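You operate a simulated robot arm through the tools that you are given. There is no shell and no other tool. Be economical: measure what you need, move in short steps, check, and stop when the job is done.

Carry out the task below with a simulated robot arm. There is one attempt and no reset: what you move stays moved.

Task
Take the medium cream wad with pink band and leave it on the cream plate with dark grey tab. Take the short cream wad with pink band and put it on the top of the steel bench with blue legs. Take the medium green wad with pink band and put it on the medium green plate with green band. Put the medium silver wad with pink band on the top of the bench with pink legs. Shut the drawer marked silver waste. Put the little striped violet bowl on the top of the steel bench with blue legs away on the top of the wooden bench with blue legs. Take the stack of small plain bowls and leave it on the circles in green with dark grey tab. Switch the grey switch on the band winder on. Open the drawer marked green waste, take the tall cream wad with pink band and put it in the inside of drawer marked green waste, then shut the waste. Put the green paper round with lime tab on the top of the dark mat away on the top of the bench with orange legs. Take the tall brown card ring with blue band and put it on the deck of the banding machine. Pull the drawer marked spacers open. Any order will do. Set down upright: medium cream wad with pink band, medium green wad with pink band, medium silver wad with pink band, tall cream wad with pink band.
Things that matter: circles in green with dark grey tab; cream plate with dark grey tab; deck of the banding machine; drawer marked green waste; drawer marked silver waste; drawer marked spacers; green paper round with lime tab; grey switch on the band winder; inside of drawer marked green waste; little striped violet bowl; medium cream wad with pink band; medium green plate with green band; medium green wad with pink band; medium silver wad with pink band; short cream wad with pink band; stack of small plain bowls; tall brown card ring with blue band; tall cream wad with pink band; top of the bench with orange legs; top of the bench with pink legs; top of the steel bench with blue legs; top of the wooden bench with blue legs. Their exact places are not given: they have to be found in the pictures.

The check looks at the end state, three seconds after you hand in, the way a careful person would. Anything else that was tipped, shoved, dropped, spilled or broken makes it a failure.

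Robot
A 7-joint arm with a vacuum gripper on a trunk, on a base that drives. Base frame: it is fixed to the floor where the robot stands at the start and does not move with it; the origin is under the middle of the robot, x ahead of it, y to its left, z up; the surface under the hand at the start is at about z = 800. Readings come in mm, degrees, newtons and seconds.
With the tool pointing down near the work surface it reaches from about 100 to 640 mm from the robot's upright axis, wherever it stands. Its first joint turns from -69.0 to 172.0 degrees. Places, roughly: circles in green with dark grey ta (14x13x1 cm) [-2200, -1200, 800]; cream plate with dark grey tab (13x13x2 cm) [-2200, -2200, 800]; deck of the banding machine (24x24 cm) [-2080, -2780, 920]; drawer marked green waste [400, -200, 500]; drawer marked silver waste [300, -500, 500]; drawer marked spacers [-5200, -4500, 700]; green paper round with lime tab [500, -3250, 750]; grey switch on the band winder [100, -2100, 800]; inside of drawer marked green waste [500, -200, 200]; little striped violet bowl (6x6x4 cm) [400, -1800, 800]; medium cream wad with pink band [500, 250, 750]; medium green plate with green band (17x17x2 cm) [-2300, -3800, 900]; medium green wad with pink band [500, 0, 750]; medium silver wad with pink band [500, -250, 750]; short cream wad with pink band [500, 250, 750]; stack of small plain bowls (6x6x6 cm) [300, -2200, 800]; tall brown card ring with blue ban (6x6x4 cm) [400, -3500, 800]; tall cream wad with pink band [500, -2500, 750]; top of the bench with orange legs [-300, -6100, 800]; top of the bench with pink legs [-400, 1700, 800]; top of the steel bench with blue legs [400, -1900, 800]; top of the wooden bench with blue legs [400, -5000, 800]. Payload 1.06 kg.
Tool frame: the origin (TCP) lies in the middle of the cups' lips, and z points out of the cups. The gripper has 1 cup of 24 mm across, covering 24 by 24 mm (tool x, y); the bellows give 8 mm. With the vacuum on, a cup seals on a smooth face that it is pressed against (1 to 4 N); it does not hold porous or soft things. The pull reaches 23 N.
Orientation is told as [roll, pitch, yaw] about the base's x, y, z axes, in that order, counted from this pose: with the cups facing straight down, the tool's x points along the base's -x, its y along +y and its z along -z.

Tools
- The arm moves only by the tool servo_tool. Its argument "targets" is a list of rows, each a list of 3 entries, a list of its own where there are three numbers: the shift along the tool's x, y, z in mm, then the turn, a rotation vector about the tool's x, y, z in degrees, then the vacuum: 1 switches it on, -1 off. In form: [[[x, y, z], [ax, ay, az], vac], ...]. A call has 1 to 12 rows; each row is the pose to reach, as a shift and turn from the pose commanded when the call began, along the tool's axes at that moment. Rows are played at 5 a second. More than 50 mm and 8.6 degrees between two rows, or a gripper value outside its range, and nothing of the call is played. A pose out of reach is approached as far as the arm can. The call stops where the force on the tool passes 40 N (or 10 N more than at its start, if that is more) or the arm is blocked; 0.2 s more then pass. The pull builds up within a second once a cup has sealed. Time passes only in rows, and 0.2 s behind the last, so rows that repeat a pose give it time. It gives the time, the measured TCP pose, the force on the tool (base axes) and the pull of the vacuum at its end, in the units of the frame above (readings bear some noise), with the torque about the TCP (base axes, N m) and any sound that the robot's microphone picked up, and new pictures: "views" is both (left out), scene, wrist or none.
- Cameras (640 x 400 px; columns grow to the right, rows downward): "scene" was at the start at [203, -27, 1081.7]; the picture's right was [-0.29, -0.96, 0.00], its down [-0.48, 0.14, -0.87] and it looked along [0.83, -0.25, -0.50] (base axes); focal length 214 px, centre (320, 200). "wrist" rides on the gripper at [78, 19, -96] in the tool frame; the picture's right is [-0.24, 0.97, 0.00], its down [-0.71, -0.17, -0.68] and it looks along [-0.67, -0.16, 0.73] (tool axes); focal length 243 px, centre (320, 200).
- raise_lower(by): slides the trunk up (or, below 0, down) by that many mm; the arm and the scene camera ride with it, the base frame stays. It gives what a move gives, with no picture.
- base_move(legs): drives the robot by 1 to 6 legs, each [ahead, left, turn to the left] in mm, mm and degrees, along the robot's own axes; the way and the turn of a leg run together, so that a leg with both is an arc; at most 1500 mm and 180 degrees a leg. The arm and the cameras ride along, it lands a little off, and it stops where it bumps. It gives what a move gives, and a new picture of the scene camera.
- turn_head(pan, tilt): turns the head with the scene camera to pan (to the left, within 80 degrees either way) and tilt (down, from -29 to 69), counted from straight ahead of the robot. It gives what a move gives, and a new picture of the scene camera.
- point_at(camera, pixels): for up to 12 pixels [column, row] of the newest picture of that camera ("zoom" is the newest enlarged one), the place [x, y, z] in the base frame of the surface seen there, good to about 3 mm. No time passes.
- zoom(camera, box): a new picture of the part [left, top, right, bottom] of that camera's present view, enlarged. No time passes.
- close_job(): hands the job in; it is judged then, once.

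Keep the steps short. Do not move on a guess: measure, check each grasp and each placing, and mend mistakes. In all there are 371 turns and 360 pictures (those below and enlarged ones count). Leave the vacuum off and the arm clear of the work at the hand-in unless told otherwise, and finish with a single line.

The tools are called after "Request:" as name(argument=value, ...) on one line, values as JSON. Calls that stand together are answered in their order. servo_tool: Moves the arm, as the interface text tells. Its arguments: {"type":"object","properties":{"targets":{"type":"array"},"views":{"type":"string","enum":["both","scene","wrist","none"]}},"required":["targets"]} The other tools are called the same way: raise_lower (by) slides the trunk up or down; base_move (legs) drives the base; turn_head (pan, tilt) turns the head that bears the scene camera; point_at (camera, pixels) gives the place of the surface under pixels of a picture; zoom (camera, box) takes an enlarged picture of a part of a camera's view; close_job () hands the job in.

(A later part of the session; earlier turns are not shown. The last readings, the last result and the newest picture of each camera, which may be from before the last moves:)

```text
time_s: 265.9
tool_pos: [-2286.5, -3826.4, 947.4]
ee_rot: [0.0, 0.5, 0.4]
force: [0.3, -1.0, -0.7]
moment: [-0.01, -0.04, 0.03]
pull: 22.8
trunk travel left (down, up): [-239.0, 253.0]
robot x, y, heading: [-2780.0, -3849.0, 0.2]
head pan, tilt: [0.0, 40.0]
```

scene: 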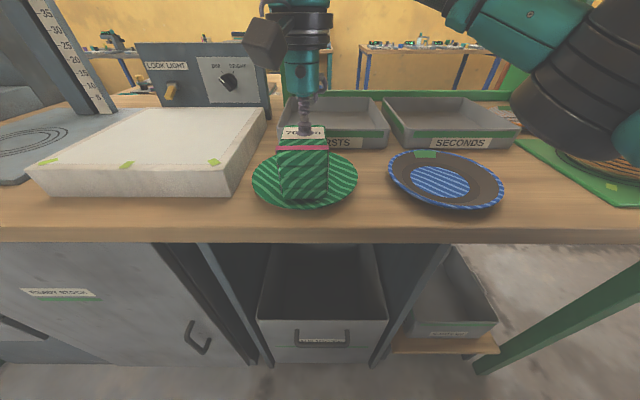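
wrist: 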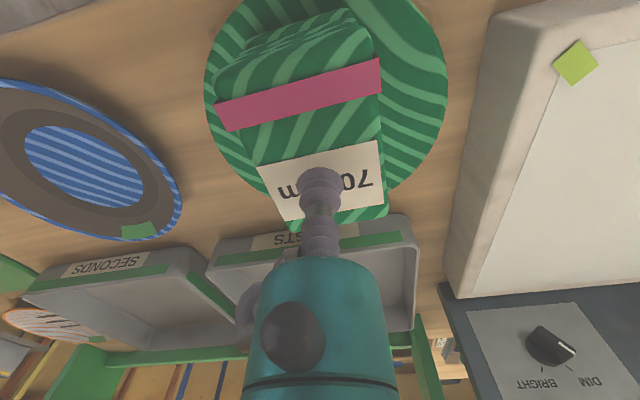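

Aligned over the plate. Lower slowly to contact.

Request:
servo_tool(targets=[[[0, 0, 6], [0, 0, 0], 1], [[0, 0, 10], [0, 0, 0], 1], [[0, 0, 12.5], [0, 0, 0], 1], [[0, 0, 12.5], [0, 0, 0], 1]], views="scene")

```text
time_s: 266.9
tool_pos: [-2286.2, -3827.4, 935.5]
ee_rot: [0.0, 0.4, 0.4]
force: [7.6, 2.2, 15.7]
moment: [-0.04, 0.31, -0.07]
pull: 23.3
trunk travel left (down, up): [-239.0, 253.0]
robot x, y, heading: [-2776.2, -3850.1, 0.4]
head pan, tilt: [0.0, 40.0]
```

scene: 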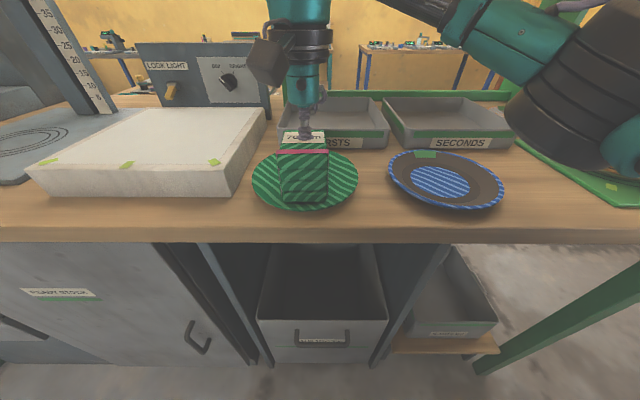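

Contact is a bit toward the front; shift ahead 7 mm and set down, then release.

Request:
servo_tool(targets=[[[0, 0, -8], [0, 0, 0], 1], [[-7, 0, -8], [0, 0, 0], 1], [[-7, 0, -3], [0, 0, 0], 1], [[-7, 0, 0], [0, 0, 0], 1], [[-7, 0, 1], [0, 0, 0], 1], [[-7, 0, 1], [0, 0, 0], -1], [[-7, 0, 1], [0, 0, 0], -1], [[-7, 0, 1], [0, 0, 0], -1], [[-7, 0, -3], [0, 0, 0], -1], [[-7, 0, -10], [0, 0, 0], -1], [[-7, 0, -50], [0, 0, 0], -1], [[-7, 0, -90], [0, 0, 0], -1]])

Request:
zoom(camera="scene", box=[230, 100, 390, 220])

```text
time_s: 269.5
tool_pos: [-2278.9, -3826.4, 1023.4]
ee_rot: [-0.2, 0.4, 0.3]
force: [-0.3, 0.4, -0.1]
moment: [0.02, -0.02, 0.01]
pull: 0.1
trunk travel left (down, up): [-239.0, 253.0]
robot x, y, heading: [-2773.1, -3856.4, 0.4]
head pan, tilt: [0.0, 40.0]
```

scene: 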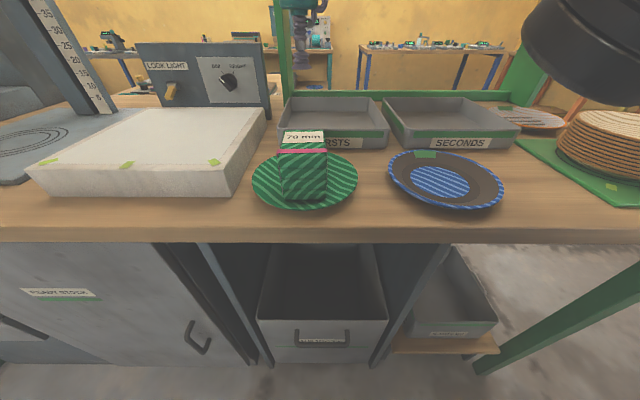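
wrist: 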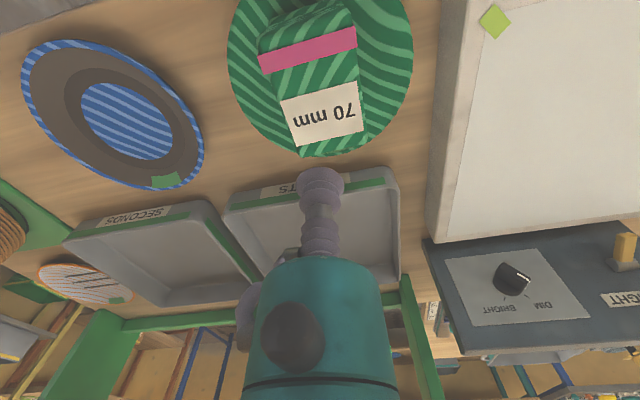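

```text
3.33 times, centred on (310, 160) of scene
```

zoom: 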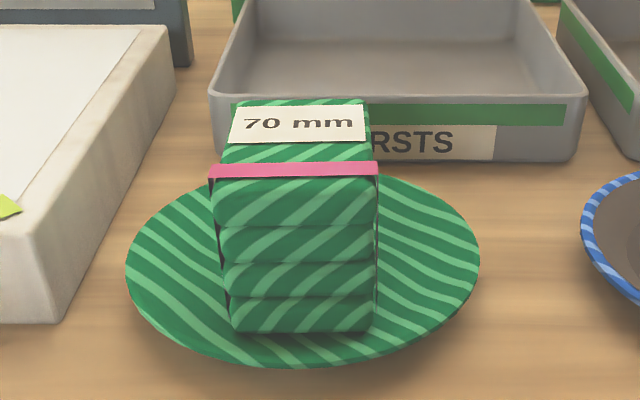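

Good. Next the spacers drawer near (-5200,-4500). Back off, turn 180° and look.

Request:
base_move(legs=[[-500, 0, 0], [0, 0, 180]])

Request:
turn_head(pan=10, tilt=15)

```text
time_s: 279.8
tool_pos: [-3775.0, -3879.0, 1023.6]
ee_rot: [-0.1, 0.5, -179.1]
force: [0.2, 0.0, 0.5]
moment: [0.0, 0.03, 0.02]
pull: 0.1
trunk travel left (down, up): [-239.0, 253.0]
robot x, y, heading: [-3276.8, -3851.1, -179.4]
head pan, tilt: [0.0, 40.0]
```

scene: 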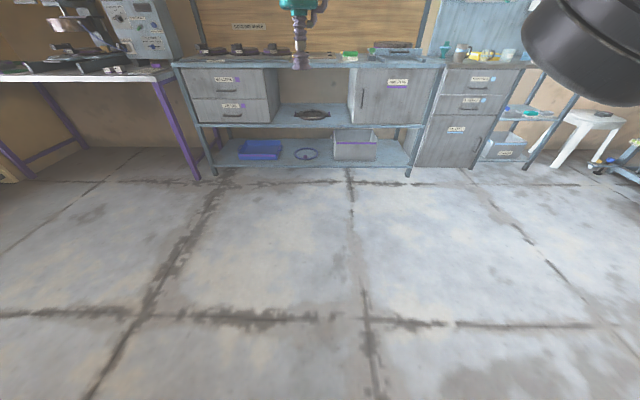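

```text
time_s: 280.7
tool_pos: [-3773.4, -3879.7, 1023.0]
ee_rot: [0.0, 0.4, -179.1]
force: [-0.6, -0.9, -1.2]
moment: [0.03, -0.01, -0.02]
pull: 0.0
trunk travel left (down, up): [-239.0, 253.0]
robot x, y, heading: [-3277.9, -3848.7, -179.1]
head pan, tilt: [10.0, 15.0]
```

scene: 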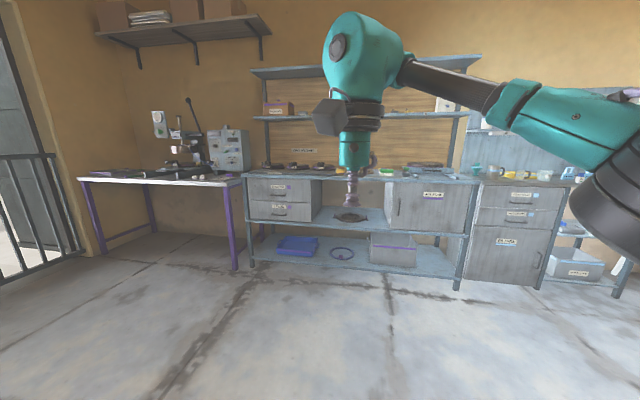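

Request:
zoom(camera="scene", box=[230, 160, 330, 230])

Request:
point_at(camera="scene", pixels=[[278, 188], [285, 211], [250, 202], [310, 188], [290, 260], [250, 175], [270, 190]])

```text
5.71 times, centred on (280, 195) of scene
```

zoom: 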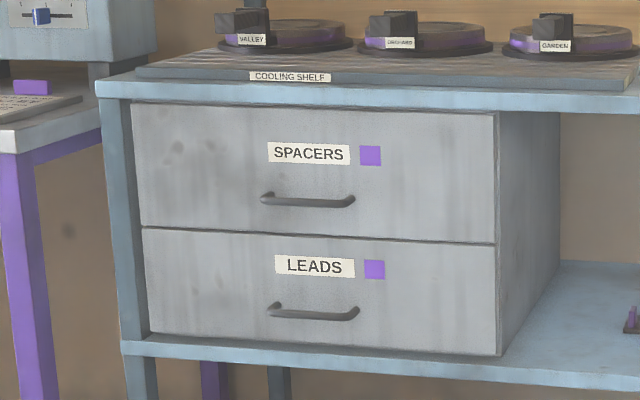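

```text
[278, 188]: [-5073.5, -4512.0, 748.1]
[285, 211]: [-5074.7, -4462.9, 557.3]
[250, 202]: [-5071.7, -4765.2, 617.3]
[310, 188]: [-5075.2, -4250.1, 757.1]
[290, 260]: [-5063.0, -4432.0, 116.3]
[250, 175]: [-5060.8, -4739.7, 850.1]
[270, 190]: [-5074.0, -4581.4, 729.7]
```

SPACERS drawer front: x≈-5074, y -4740..-4250, label z 748. I lower the hand and tilt it forward here in free space.

Request:
servo_tool(targets=[[[-10, 0, 40], [0, -8, 0], -1], [[-20, 0, 80], [0, -16, 0], -1], [[-30, 0, 120], [0, -24, 0], -1], [[-40, 0, 120], [0, -32, 0], -1], [[-40, 0, 120], [0, -40, 0], -1], [[-40, 0, 120], [0, -48, 0], -1], [[-40, 0, 120], [0, -56, 0], -1], [[-40, 0, 120], [0, -64, 0], -1], [[-40, 0, 120], [0, -72, 0], -1], [[-40, 0, 120], [0, -80, 0], -1], [[-40, 0, 120], [0, -88, 0], -1], [[-40, 0, 120], [0, -90, 0], -1]])

```text
time_s: 283.3
tool_pos: [-3812.0, -3879.3, 903.2]
ee_rot: [-5.5, -89.7, -173.4]
force: [0.7, 0.0, 0.2]
moment: [-0.01, 0.02, 0.05]
pull: 0.0
trunk travel left (down, up): [-239.0, 253.0]
robot x, y, heading: [-3276.2, -3849.8, -179.3]
head pan, tilt: [10.0, 15.0]
```

scene: 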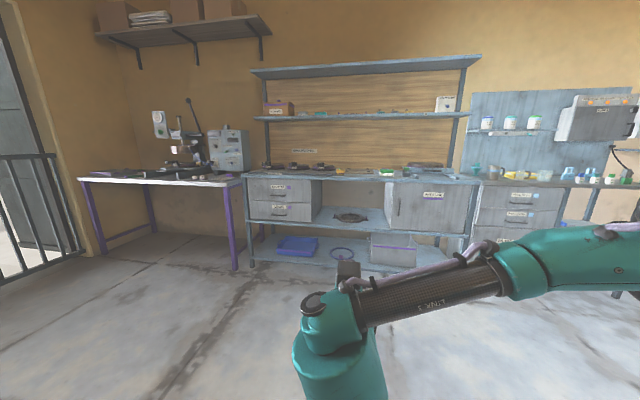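
wrist: 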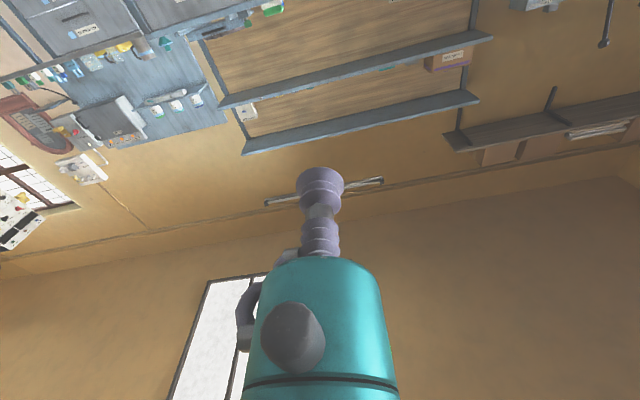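

Tool is level. Drive left 620, ahead 1180, then lower the trunk 125.

Request:
base_move(legs=[[0, 621, -0.7], [1180, 0, 0]])

Request:
raise_lower(by=-125)

Request:
turn_head(pan=8, tilt=35)

```text
time_s: 294.9
tool_pos: [-5011.1, -4497.5, 903.5]
ee_rot: [-7.0, -89.5, -172.9]
force: [0.3, 0.7, 0.2]
moment: [0.0, 0.0, 0.0]
pull: 0.1
trunk travel left (down, up): [-239.0, 253.0]
robot x, y, heading: [-4473.3, -4477.3, 180.0]
head pan, tilt: [10.0, 15.0]
```

scene: 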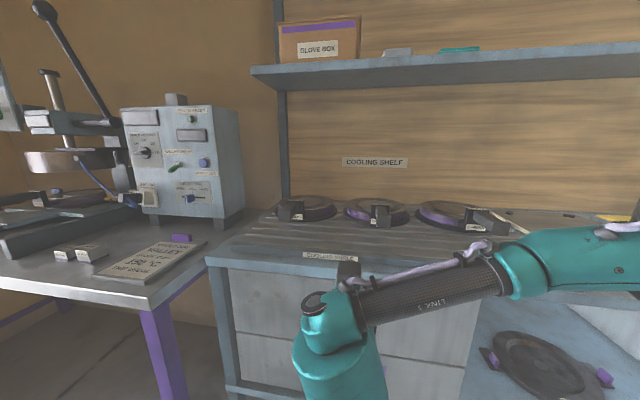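

```text
time_s: 296.5
tool_pos: [-5009.7, -4498.1, 779.1]
ee_rot: [-6.2, -89.6, -173.6]
force: [0.3, -0.5, 0.5]
moment: [-0.01, 0.0, -0.02]
pull: 0.1
trunk travel left (down, up): [-114.0, 378.0]
robot x, y, heading: [-4473.2, -4477.3, 180.1]
head pan, tilt: [10.0, 15.0]
```

```text
time_s: 297.3
tool_pos: [-5010.4, -4497.6, 778.3]
ee_rot: [-7.2, -89.6, -172.6]
force: [-0.3, -0.3, -0.3]
moment: [0.02, 0.0, -0.03]
pull: 0.0
trunk travel left (down, up): [-114.0, 378.0]
robot x, y, heading: [-4471.2, -4474.6, 179.8]
head pan, tilt: [8.0, 35.0]
```

scene: 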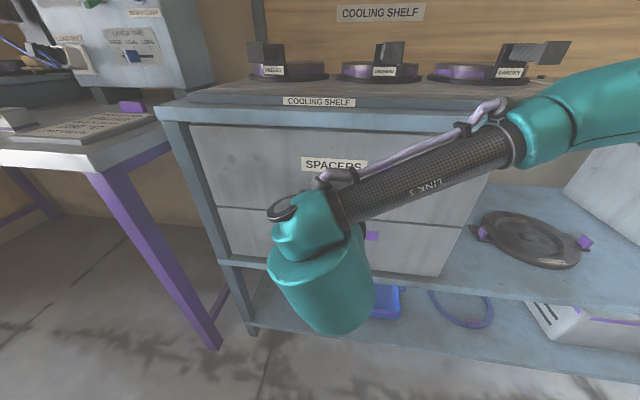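

Request:
point_at(camera="scene", pixels=[[320, 130], [320, 145], [335, 165], [340, 118], [250, 150], [450, 160]])

Request:
servo_tool(targets=[[[0, 0, 20], [0, 0, 0], -1], [[0, 0, 40], [0, 0, 0], -1]], views="wrist")

```text
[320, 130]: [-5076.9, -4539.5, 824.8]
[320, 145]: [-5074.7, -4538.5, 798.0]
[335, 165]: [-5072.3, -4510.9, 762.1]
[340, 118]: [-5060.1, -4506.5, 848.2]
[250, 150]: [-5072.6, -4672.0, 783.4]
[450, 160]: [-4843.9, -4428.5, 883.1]
```

```text
time_s: 297.9
tool_pos: [-5050.9, -4497.5, 778.0]
ee_rot: [-6.6, -89.6, -173.3]
force: [-0.5, -0.2, -0.3]
moment: [0.02, -0.03, 0.01]
pull: 0.0
trunk travel left (down, up): [-114.0, 378.0]
robot x, y, heading: [-4469.9, -4478.7, 180.0]
head pan, tilt: [8.0, 35.0]
```

wrist: 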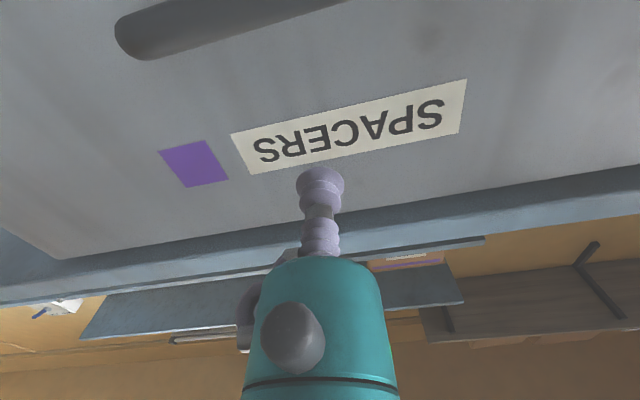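

Cup would sit near the label's top edge; I go 14 mm higher and press on the bare face.

Request:
servo_tool(targets=[[[-14, 0, 0], [0, 0, 0], -1], [[-14, 0, 12], [0, 0, 0], 1], [[-14, 0, 19], [0, 0, 0], 1], [[-14, 0, 23], [0, 0, 0], 1], [[-14, 0, 26], [0, 0, 0], 1], [[-14, 0, 27], [0, 0, 0], 1], [[-14, 0, 27], [0, 0, 0], 1], [[-14, 0, 27], [0, 0, 0], 1]], views="wrist")

```text
time_s: 299.7
tool_pos: [-5077.8, -4498.1, 791.2]
ee_rot: [-12.0, -89.4, -167.9]
force: [13.6, 2.8, -5.1]
moment: [0.04, 0.09, 0.0]
pull: 23.2
trunk travel left (down, up): [-114.0, 378.0]
robot x, y, heading: [-4473.1, -4477.1, 180.3]
head pan, tilt: [8.0, 35.0]
```

wrist: 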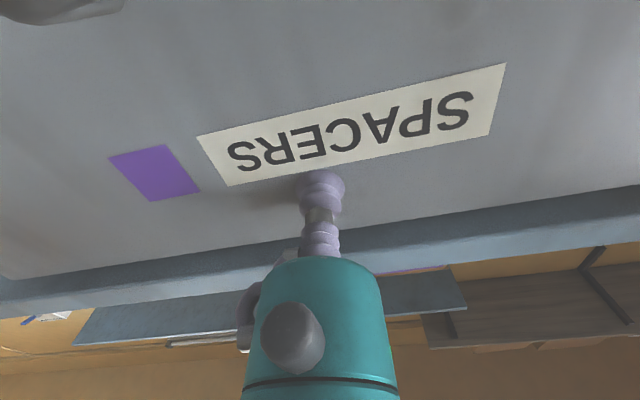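

Sealed on the drawer face (pull 23 N). Pull back slowly with the arm.

Request:
servo_tool(targets=[[[0, 0, -8], [0, 0, 0], 1], [[0, 0, -16], [0, 0, 0], 1], [[0, 0, -26], [0, 0, 0], 1], [[0, 0, -38], [0, 0, 0], 1], [[0, 0, -52], [0, 0, 0], 1], [[0, 0, -66], [0, 0, 0], 1], [[0, 0, -80], [0, 0, 0], 1], [[0, 0, -80], [0, 0, 0], 1]])

```text
time_s: 301.5
tool_pos: [-4998.9, -4498.0, 793.1]
ee_rot: [-4.0, -89.6, -175.8]
force: [-0.2, 5.3, -7.1]
moment: [0.02, 0.15, -0.02]
pull: 23.2
trunk travel left (down, up): [-114.0, 378.0]
robot x, y, heading: [-4471.7, -4476.4, 180.0]
head pan, tilt: [8.0, 35.0]
```

scene: 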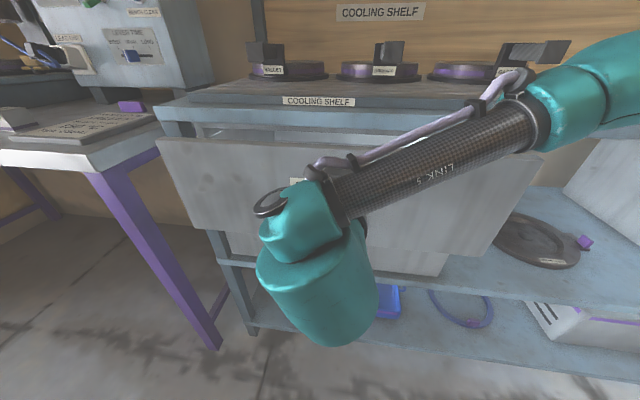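
wrist: 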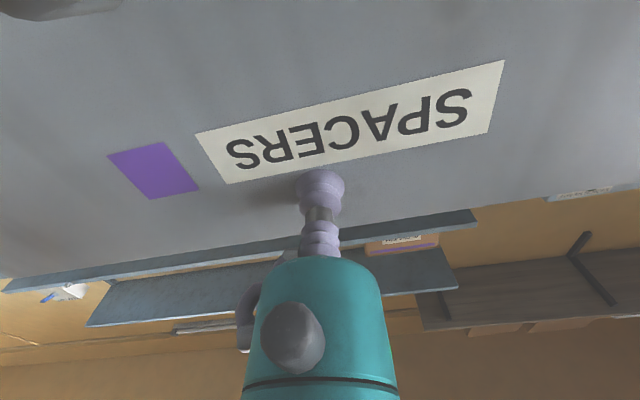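

It opens. Pull further by driving back 120.

Request:
base_move(legs=[[-60, 0, 0], [-60, 0, 0]])

```text
time_s: 303.0
tool_pos: [-4878.8, -4498.9, 793.9]
ee_rot: [-3.3, -89.6, -176.7]
force: [-0.1, 2.8, 0.8]
moment: [0.11, 0.05, 0.0]
pull: 23.1
trunk travel left (down, up): [-114.0, 378.0]
robot x, y, heading: [-4350.8, -4476.2, 180.1]
head pan, tilt: [8.0, 35.0]
```

scene: 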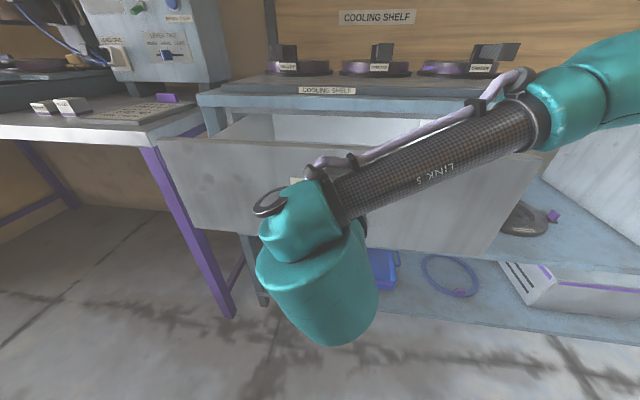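

Request:
base_move(legs=[[-70, 0, 0]])

```text
time_s: 304.1
tool_pos: [-4808.5, -4499.5, 792.1]
ee_rot: [-7.7, -89.6, -172.4]
force: [0.2, -1.4, -2.4]
moment: [0.08, 0.06, 0.01]
pull: 22.7
trunk travel left (down, up): [-114.0, 378.0]
robot x, y, heading: [-4283.1, -4476.9, 179.9]
head pan, tilt: [8.0, 35.0]
```

scene: 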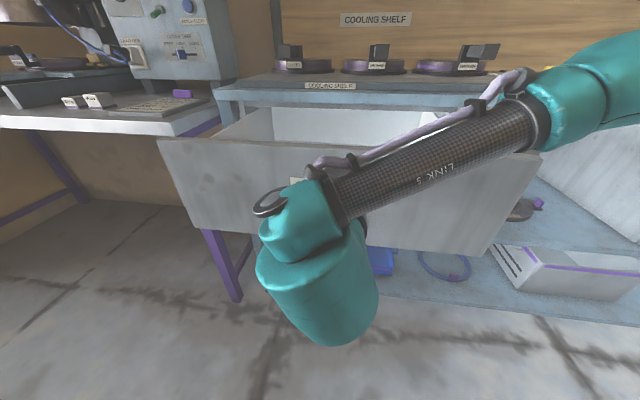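

Open 266 mm — enough. Vacuum off and back away.

Request:
servo_tool(targets=[[[0, 0, 0], [0, 0, 0], -1], [[0, 0, 0], [0, 0, 0], -1], [[0, 0, 0], [0, 0, 0], -1], [[0, 0, -5], [0, 0, 0], -1], [[0, 0, -15], [0, 0, 0], -1], [[0, 0, -40], [0, 0, 0], -1], [[0, 0, -70], [0, 0, 0], -1]], views="wrist")

Request:
base_move(legs=[[-400, 0, 0]])

Request:
point_at(camera="scene", pixels=[[250, 150], [450, 150]])

```text
time_s: 305.7
tool_pos: [-4738.6, -4497.5, 793.1]
ee_rot: [1.7, -89.7, 178.4]
force: [-0.1, 0.2, -0.3]
moment: [0.0, 0.01, -0.01]
pull: 0.1
trunk travel left (down, up): [-114.0, 378.0]
robot x, y, heading: [-4285.0, -4478.0, 179.9]
head pan, tilt: [8.0, 35.0]
```

wrist: 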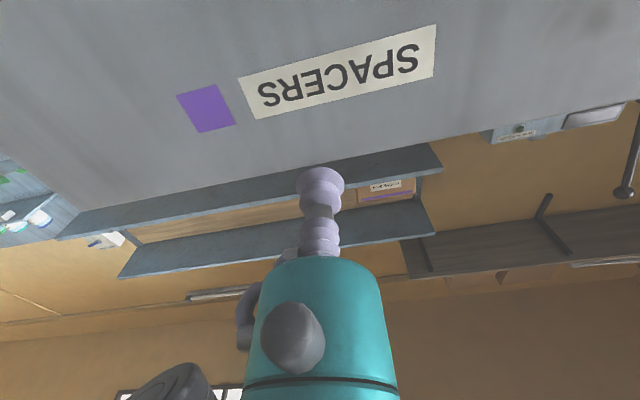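

```text
time_s: 308.1
tool_pos: [-4340.2, -4498.9, 792.8]
ee_rot: [-6.0, -89.6, -173.7]
force: [0.3, -0.2, 1.0]
moment: [0.03, -0.02, 0.0]
pull: 0.0
trunk travel left (down, up): [-114.0, 378.0]
robot x, y, heading: [-3885.3, -4478.0, -179.7]
head pan, tilt: [8.0, 35.0]
```

scene: 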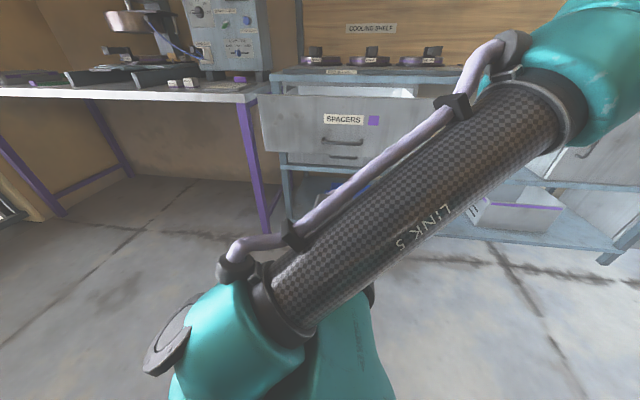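

```text
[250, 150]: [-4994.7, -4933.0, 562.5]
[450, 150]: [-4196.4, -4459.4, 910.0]
```

Drawer open. Turn round to face east and look for a route.

Request:
raise_lower(by=125)

Request:
base_move(legs=[[0, 0, -180]])

Request:
turn_head(pan=10, tilt=10)

```text
time_s: 309.7
tool_pos: [-4341.0, -4498.6, 919.3]
ee_rot: [-4.5, -89.6, -175.2]
force: [0.4, 0.0, 0.0]
moment: [0.0, 0.0, 0.0]
pull: 0.1
trunk travel left (down, up): [-239.0, 253.0]
robot x, y, heading: [-3884.9, -4476.6, -179.6]
head pan, tilt: [8.0, 35.0]
```

```text
time_s: 317.5
tool_pos: [-3428.5, -4459.4, 918.3]
ee_rot: [-5.6, -89.5, 5.2]
force: [0.7, -0.7, -0.5]
moment: [0.02, -0.02, 0.02]
pull: 0.1
trunk travel left (down, up): [-239.0, 253.0]
robot x, y, heading: [-3886.0, -4476.8, -0.5]
head pan, tilt: [8.0, 35.0]
```

scene: 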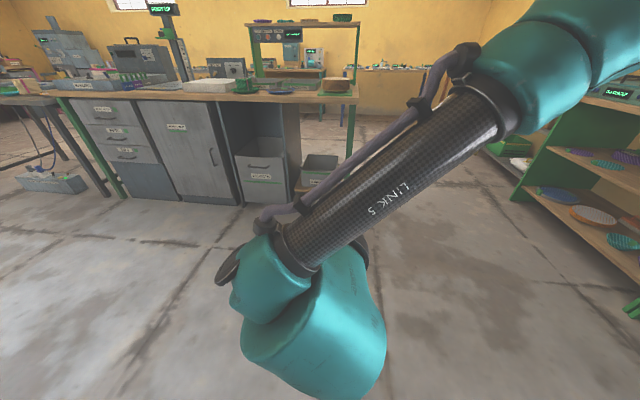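

```text
time_s: 318.4
tool_pos: [-3427.9, -4460.0, 919.8]
ee_rot: [-6.2, -89.7, 5.9]
force: [0.2, 0.3, -0.4]
moment: [0.01, 0.01, 0.01]
pull: 0.1
trunk travel left (down, up): [-239.0, 253.0]
robot x, y, heading: [-3884.0, -4477.5, -0.4]
head pan, tilt: [10.0, 10.0]
```

scene: 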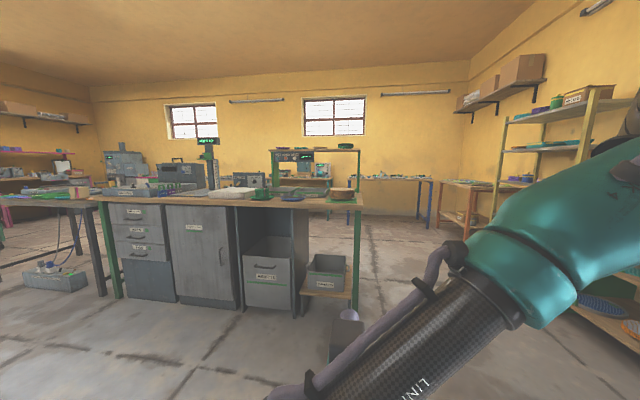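

Request:
point_at(camera="scene", pixels=[[355, 300], [360, 205], [410, 250], [430, 215], [375, 178], [465, 185], [490, 235], [520, 180], [400, 240], [440, 200], [380, 300], [495, 180]])

Request:
zoom(camera="scene", box=[300, 120, 540, 270])

```text
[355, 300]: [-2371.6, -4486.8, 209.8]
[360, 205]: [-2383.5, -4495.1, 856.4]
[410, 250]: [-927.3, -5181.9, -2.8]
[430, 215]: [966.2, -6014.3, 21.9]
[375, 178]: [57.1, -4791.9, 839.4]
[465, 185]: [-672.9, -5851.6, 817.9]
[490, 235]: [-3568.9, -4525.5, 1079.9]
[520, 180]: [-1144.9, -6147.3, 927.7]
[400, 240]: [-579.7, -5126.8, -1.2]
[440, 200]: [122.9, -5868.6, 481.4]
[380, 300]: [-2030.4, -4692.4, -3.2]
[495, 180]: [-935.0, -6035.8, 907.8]
```

```text
2.67 times, centred on (420, 195) of scene
```

zoom: 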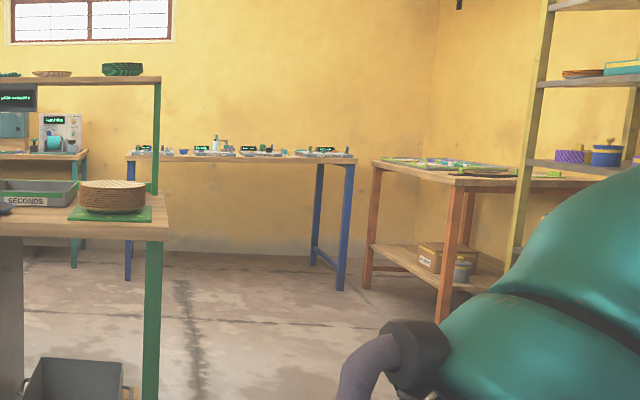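

Corridor south of the bench is free. Drive east, then north along x≈-650.

Request:
base_move(legs=[[0, -620, 0.4], [1500, 0, 0], [1500, 0, 0], [230, 0, 0], [0, 1300, 0]])

Request:
turn_head(pan=15, tilt=20)

```text
time_s: 350.7
tool_pos: [-262.1, -3747.7, 917.7]
ee_rot: [-5.7, -89.6, 7.4]
force: [0.5, -0.7, -0.4]
moment: [0.0, 0.03, 0.02]
pull: 0.0
trunk travel left (down, up): [-239.0, 253.0]
robot x, y, heading: [-716.9, -3785.1, 1.6]
head pan, tilt: [10.0, 10.0]
```

scene: 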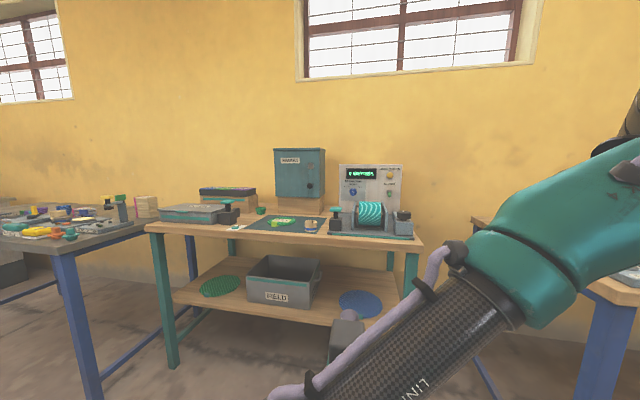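

```text
time_s: 351.4
tool_pos: [-263.4, -3749.5, 919.5]
ee_rot: [-6.1, -89.6, 7.9]
force: [-0.6, -0.4, 0.4]
moment: [0.03, 0.03, 0.0]
pull: 0.0
trunk travel left (down, up): [-239.0, 253.0]
robot x, y, heading: [-719.4, -3783.1, 1.5]
head pan, tilt: [15.0, 20.0]
```

scene: 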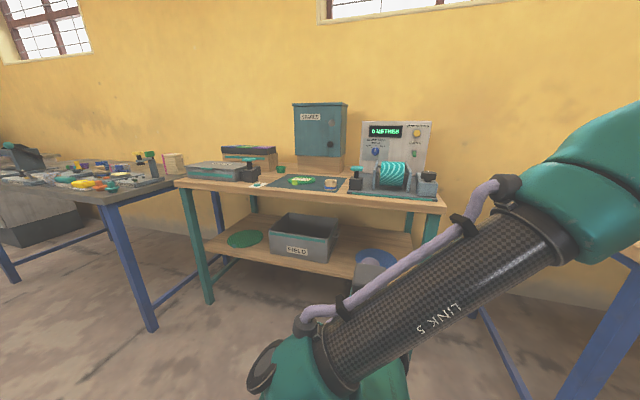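

Request:
zoom(camera="scene", box=[180, 140, 440, 210])

Request:
zoom(camera="scene", box=[0, 130, 200, 250])

Request:
point_at(camera="scene", pixels=[[300, 181], [330, 184], [310, 186], [172, 160], [105, 195], [190, 185], [440, 205], [281, 168]])

```text
2.46 times, centred on (310, 175) of scene
```

zoom: 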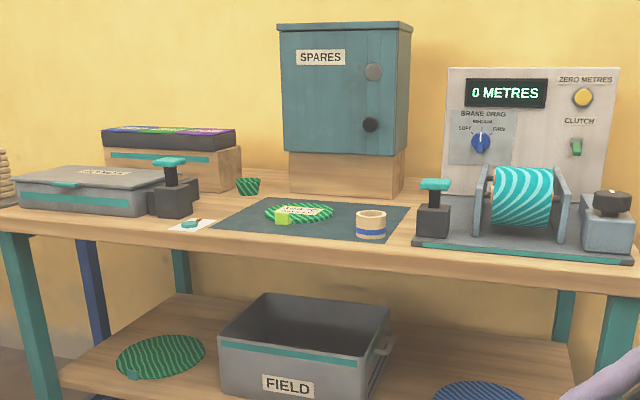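

```text
3.20 times, centred on (100, 190) of scene
```

zoom: 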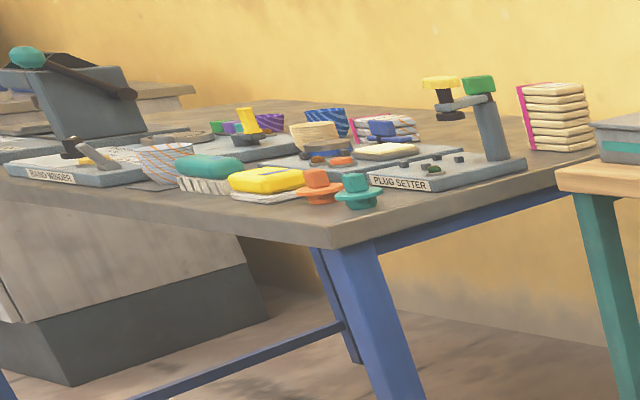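

```text
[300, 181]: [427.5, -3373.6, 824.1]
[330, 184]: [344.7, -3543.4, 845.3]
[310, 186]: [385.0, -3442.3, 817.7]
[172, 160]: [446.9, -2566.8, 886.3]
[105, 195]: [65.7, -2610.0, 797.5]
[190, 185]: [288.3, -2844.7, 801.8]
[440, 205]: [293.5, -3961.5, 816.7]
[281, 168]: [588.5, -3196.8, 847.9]
```

Tall cream wad seen at (447,-2567); ring at (345,-3543); lime-tab round on the mat. Now on to the green drawer with the tool still level.

Request:
base_move(legs=[[0, 1500, -1.5], [0, 1500, 0], [0, 570, 0], [400, 0, 0]])

Request:
raise_lower(by=-235)

Request:
turn_head(pan=0, tilt=40)

```text
time_s: 353.5
tool_pos: [-263.1, -3707.9, 919.4]
ee_rot: [26.5, -89.6, -24.3]
force: [0.3, -0.1, -0.4]
moment: [0.03, 0.01, 0.0]
pull: 0.2
trunk travel left (down, up): [-239.0, 253.0]
robot x, y, heading: [-718.5, -3742.0, 2.0]
head pan, tilt: [15.0, 20.0]
stopped in leg 1: the robot was blocked; the commanded pose is now the measured one
```

scene: 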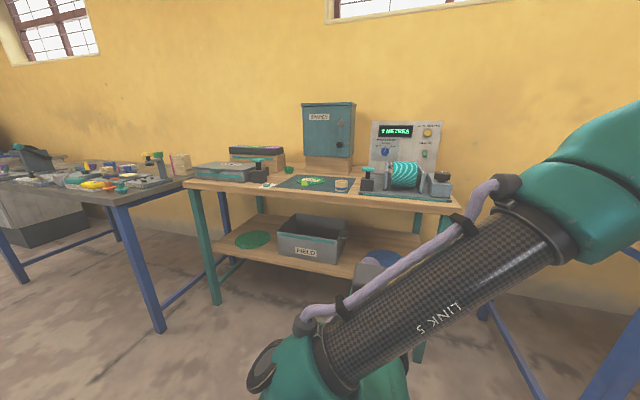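

```text
time_s: 355.9
tool_pos: [-239.1, -3708.1, 672.8]
ee_rot: [6.2, -86.2, -4.0]
force: [0.3, -0.1, -0.1]
moment: [0.0, -0.01, 0.02]
pull: 0.1
trunk travel left (down, up): [-4.0, 488.0]
robot x, y, heading: [-721.2, -3742.9, 2.1]
head pan, tilt: [15.0, 20.0]
```

```text
time_s: 356.8
tool_pos: [-238.6, -3708.3, 673.5]
ee_rot: [6.3, -86.2, -3.9]
force: [-0.2, -0.1, 0.8]
moment: [0.07, 0.01, 0.01]
pull: 0.1
trunk travel left (down, up): [-4.0, 488.0]
robot x, y, heading: [-722.8, -3739.7, 1.8]
head pan, tilt: [0.0, 40.0]
```

scene: 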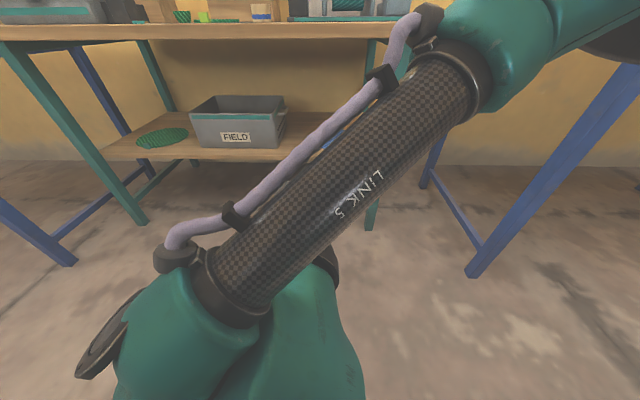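

Blocked on the left. I raise the trunk again and look left.

Request:
raise_lower(by=235)

Request:
turn_head(pan=80, tilt=35)

```text
time_s: 359.2
tool_pos: [-241.6, -3708.7, 910.7]
ee_rot: [5.5, -86.4, -3.4]
force: [0.3, 0.0, 0.3]
moment: [-0.01, -0.01, 0.04]
pull: 0.1
trunk travel left (down, up): [-239.0, 253.0]
robot x, y, heading: [-717.2, -3738.4, 2.0]
head pan, tilt: [0.0, 40.0]
```

```text
time_s: 360.8
tool_pos: [-242.4, -3709.6, 909.4]
ee_rot: [5.2, -86.3, -3.0]
force: [0.2, -0.1, 0.4]
moment: [0.01, 0.01, -0.03]
pull: 0.1
trunk travel left (down, up): [-239.0, 253.0]
robot x, y, heading: [-720.9, -3742.1, 1.9]
head pan, tilt: [80.0, 35.0]
```

scene: 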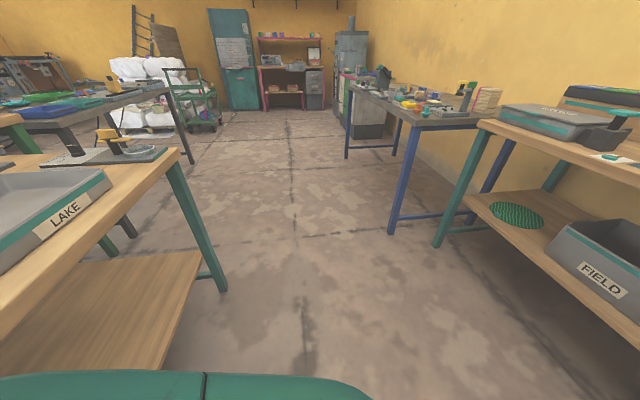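

Request:
point_at(camera="scene", pixels=[[225, 285], [170, 152], [60, 270], [110, 370], [170, 360], [440, 240], [390, 230], [480, 125], [420, 130]])

```text
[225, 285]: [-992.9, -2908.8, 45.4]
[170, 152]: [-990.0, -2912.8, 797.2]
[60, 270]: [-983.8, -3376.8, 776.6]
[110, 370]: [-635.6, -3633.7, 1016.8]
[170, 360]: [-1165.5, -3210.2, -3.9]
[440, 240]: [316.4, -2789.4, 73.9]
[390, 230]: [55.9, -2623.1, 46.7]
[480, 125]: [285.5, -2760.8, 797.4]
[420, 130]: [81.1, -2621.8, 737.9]
```

The table to the left has its edge at x≈-984; I must drive further east (x≈-520).

Request:
base_move(legs=[[0, -40, 0], [200, 0, -1.9], [0, 1300, 0]])

```text
time_s: 373.9
tool_pos: [-58.5, -2475.0, 908.4]
ee_rot: [-0.5, -86.3, 2.3]
force: [0.1, 0.7, -0.2]
moment: [0.02, 0.0, -0.02]
pull: 0.1
trunk travel left (down, up): [-239.0, 253.0]
robot x, y, heading: [-536.3, -2511.0, 1.4]
head pan, tilt: [80.0, 35.0]
```

scene: 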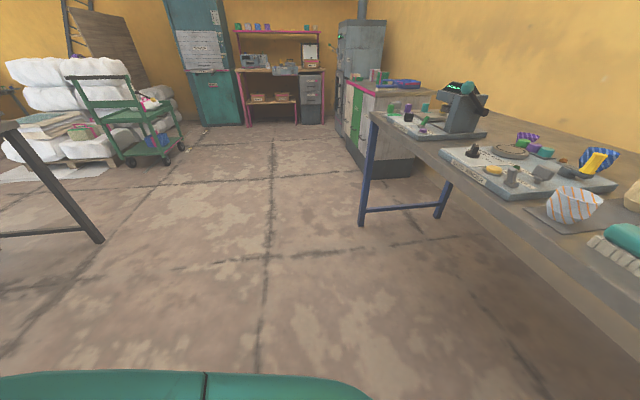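

Request:
base_move(legs=[[-60, 300, -1.4]])

Request:
turn_head(pan=15, tilt=30)

```text
time_s: 377.2
tool_pos: [-121.5, -2186.5, 909.4]
ee_rot: [-0.5, -86.4, 0.5]
force: [-0.1, 0.2, -0.5]
moment: [-0.02, -0.02, -0.01]
pull: 0.0
trunk travel left (down, up): [-239.0, 253.0]
robot x, y, heading: [-600.6, -2206.5, -0.3]
head pan, tilt: [80.0, 35.0]
```

scene: 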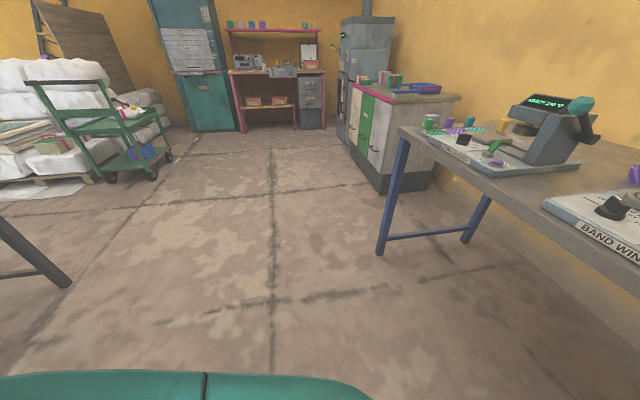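

```text
time_s: 378.6
tool_pos: [-120.6, -2185.2, 908.6]
ee_rot: [-0.4, -86.3, 0.6]
force: [0.1, 0.2, 0.9]
moment: [0.0, -0.03, 0.0]
pull: 0.0
trunk travel left (down, up): [-239.0, 253.0]
robot x, y, heading: [-601.4, -2204.0, -0.2]
head pan, tilt: [15.0, 30.0]
```

scene: 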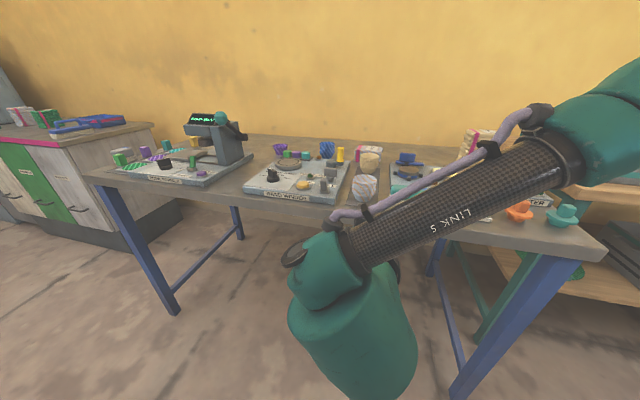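

Request:
zoom(camera="scene", box=[230, 130, 400, 220])

Request:
zoom(camera="scene", box=[90, 100, 260, 200])

Request:
point_at(camera="scene", pixels=[[370, 160], [365, 185], [281, 148], [325, 148], [324, 184], [270, 174], [368, 152], [286, 195], [263, 148], [100, 175], [290, 165], [300, 183]])

```text
3.76 times, centred on (315, 175) of scene
```

zoom: 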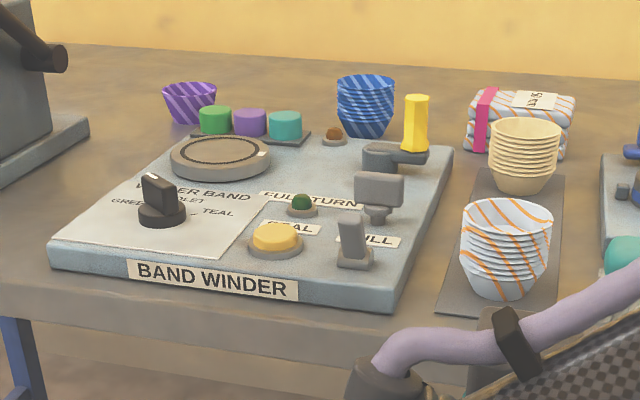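

```text
3.76 times, centred on (175, 150) of scene
```

zoom: 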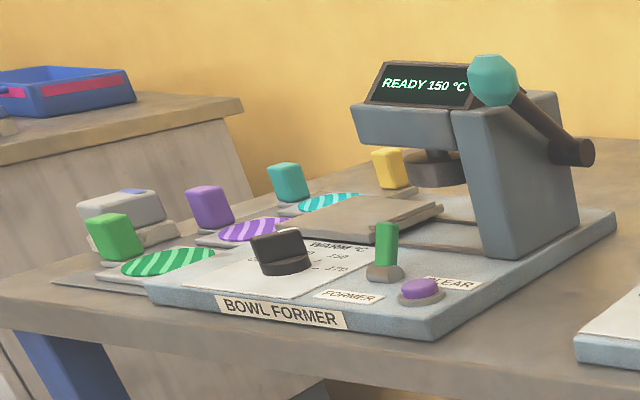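

```text
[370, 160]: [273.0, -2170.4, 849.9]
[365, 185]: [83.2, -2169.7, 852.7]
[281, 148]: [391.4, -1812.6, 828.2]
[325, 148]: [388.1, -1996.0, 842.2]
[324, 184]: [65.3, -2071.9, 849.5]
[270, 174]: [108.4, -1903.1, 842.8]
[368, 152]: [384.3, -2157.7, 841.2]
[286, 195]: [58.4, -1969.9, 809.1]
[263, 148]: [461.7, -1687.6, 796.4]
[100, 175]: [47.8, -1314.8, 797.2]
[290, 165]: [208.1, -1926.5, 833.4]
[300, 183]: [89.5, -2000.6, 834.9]
```

Now on to the green drawer: left 2010.

Request:
base_move(legs=[[0, 1000, 0], [0, 1010, 0], [270, 0, 0]])

Request:
raise_lower(by=-230)

Request:
turn_head(pan=10, tilt=35)

```text
time_s: 398.0
tool_pos: [156.1, -158.1, 908.7]
ee_rot: [-0.4, -86.3, 1.7]
force: [0.1, -0.7, -0.3]
moment: [-0.04, 0.02, 0.04]
pull: 0.0
trunk travel left (down, up): [-239.0, 253.0]
robot x, y, heading: [-323.7, -187.8, 1.0]
head pan, tilt: [15.0, 30.0]
```

scene: 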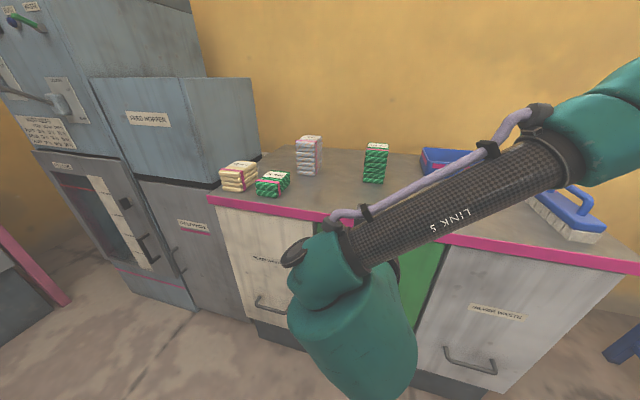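

```text
time_s: 400.4
tool_pos: [155.6, -157.4, 678.4]
ee_rot: [-0.7, -86.3, 1.9]
force: [0.2, 0.4, -0.6]
moment: [-0.01, 0.0, 0.03]
pull: 0.1
trunk travel left (down, up): [-9.0, 483.0]
robot x, y, heading: [-324.7, -186.5, 0.8]
head pan, tilt: [15.0, 30.0]
```

```text
time_s: 401.1
tool_pos: [155.1, -157.5, 678.6]
ee_rot: [-0.5, -86.3, 1.7]
force: [-0.4, -0.4, -1.1]
moment: [-0.02, 0.03, 0.01]
pull: 0.0
trunk travel left (down, up): [-9.0, 483.0]
robot x, y, heading: [-326.5, -187.8, 1.0]
head pan, tilt: [10.0, 35.0]
```

scene: 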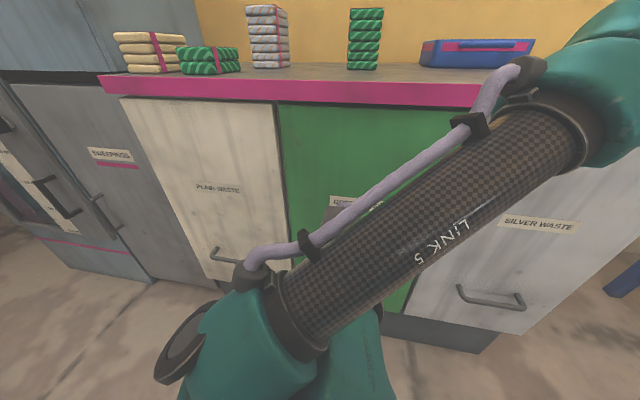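

Request:
base_move(legs=[[90, -20, -1]])

Request:
servo_tool(targets=[[[0, 0, 0], [0, -3.7, 0], -1], [[0, 0, 20], [0, -3.7, 0], -1]])

```text
time_s: 402.2
tool_pos: [244.9, -183.8, 679.2]
ee_rot: [-0.5, -86.3, 0.6]
force: [0.1, 0.3, 0.1]
moment: [0.0, -0.01, 0.02]
pull: 0.0
trunk travel left (down, up): [-9.0, 483.0]
robot x, y, heading: [-235.4, -202.4, -0.2]
head pan, tilt: [10.0, 35.0]
```

scene: 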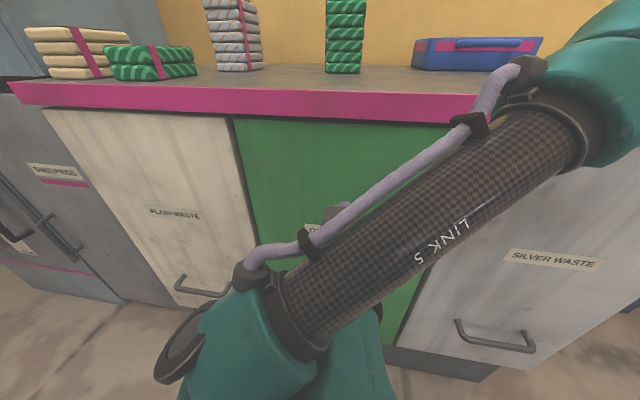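

```text
time_s: 402.8
tool_pos: [265.2, -183.9, 678.1]
ee_rot: [-144.7, -89.9, 144.7]
force: [0.7, 0.5, 0.0]
moment: [0.02, -0.03, 0.0]
pull: 0.0
out of reach, approached as far as the arm can: row 1
trunk travel left (down, up): [-9.0, 483.0]
robot x, y, heading: [-234.8, -204.0, -0.0]
head pan, tilt: [10.0, 35.0]
```

scene: 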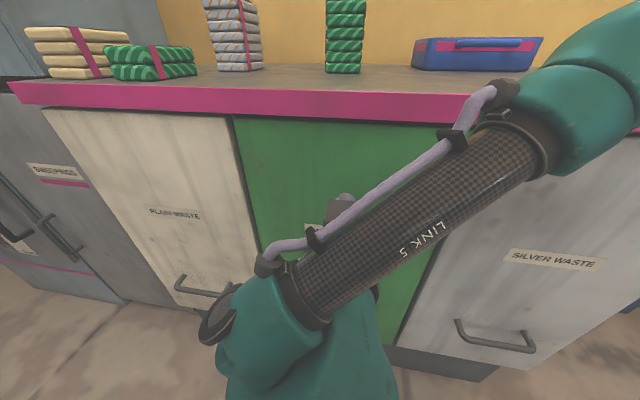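
wrist: 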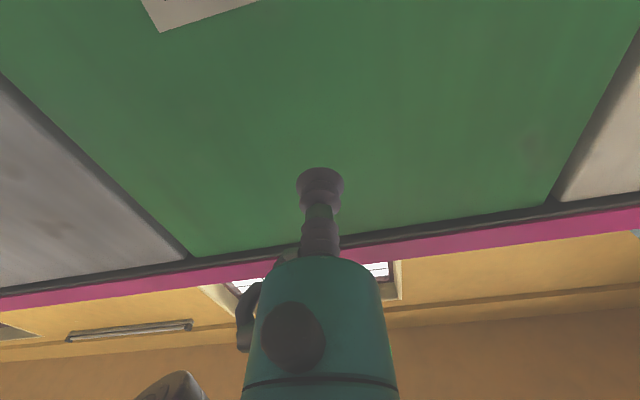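

Centred on the green front. Press onto it at x≈301 with vacuum.

Request:
servo_tool(targets=[[[0, 0, 15], [0, 0, 0], -1], [[0, 0, 28], [0, 0, 0], 1], [[0, 0, 34], [0, 0, 0], 1], [[0, 0, 37], [0, 0, 0], 1], [[0, 0, 38], [0, 0, 0], 1], [[0, 0, 38], [0, 0, 0], 1], [[0, 0, 38], [0, 0, 0], 1]], views="none")

```text
time_s: 404.4
tool_pos: [301.9, -183.6, 676.9]
ee_rot: [-61.6, -89.9, 61.6]
force: [-13.7, 1.1, -10.4]
moment: [-0.22, -0.08, -0.05]
pull: 23.4
trunk travel left (down, up): [-9.0, 483.0]
robot x, y, heading: [-230.0, -204.1, -0.0]
head pan, tilt: [10.0, 35.0]
```

Sealed. Pull it open: arm back 40, then drive back.

Request:
servo_tool(targets=[[[0, 0, -8], [0, 0, 0], 1], [[0, 0, -16], [0, 0, 0], 1], [[0, 0, -26], [0, 0, 0], 1], [[0, 0, -38], [0, 0, 0], 1], [[0, 0, -50], [0, 0, 0], 1], [[0, 0, -50], [0, 0, 0], 1]], views="none")

Request:
base_move(legs=[[-100, 0, 0], [-100, 0, 0]])

```text
time_s: 405.8
tool_pos: [256.8, -184.2, 677.1]
ee_rot: [9.9, -89.9, -9.6]
force: [0.3, -0.9, 7.4]
moment: [0.11, 0.03, -0.06]
pull: 23.1
out of reach, approached as far as the arm can: row 5, 6
trunk travel left (down, up): [-9.0, 483.0]
robot x, y, heading: [-237.0, -206.3, 0.0]
head pan, tilt: [10.0, 35.0]
```

```text
time_s: 407.7
tool_pos: [56.8, -183.2, 677.0]
ee_rot: [-2.4, -89.7, 2.7]
force: [-1.0, -2.6, -1.1]
moment: [-0.1, -0.02, 0.02]
pull: 23.0
trunk travel left (down, up): [-9.0, 483.0]
robot x, y, heading: [-436.8, -204.0, -0.2]
head pan, tilt: [10.0, 35.0]
```

scene: 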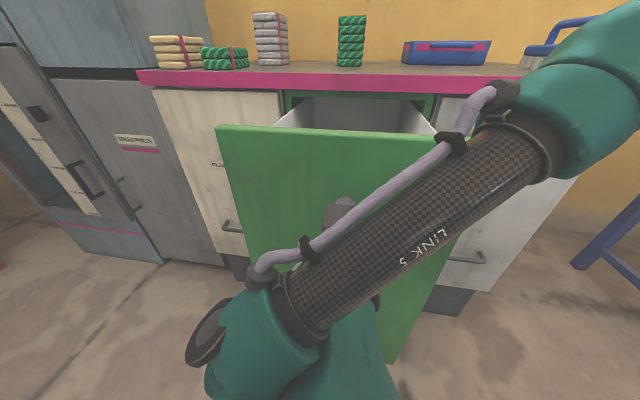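

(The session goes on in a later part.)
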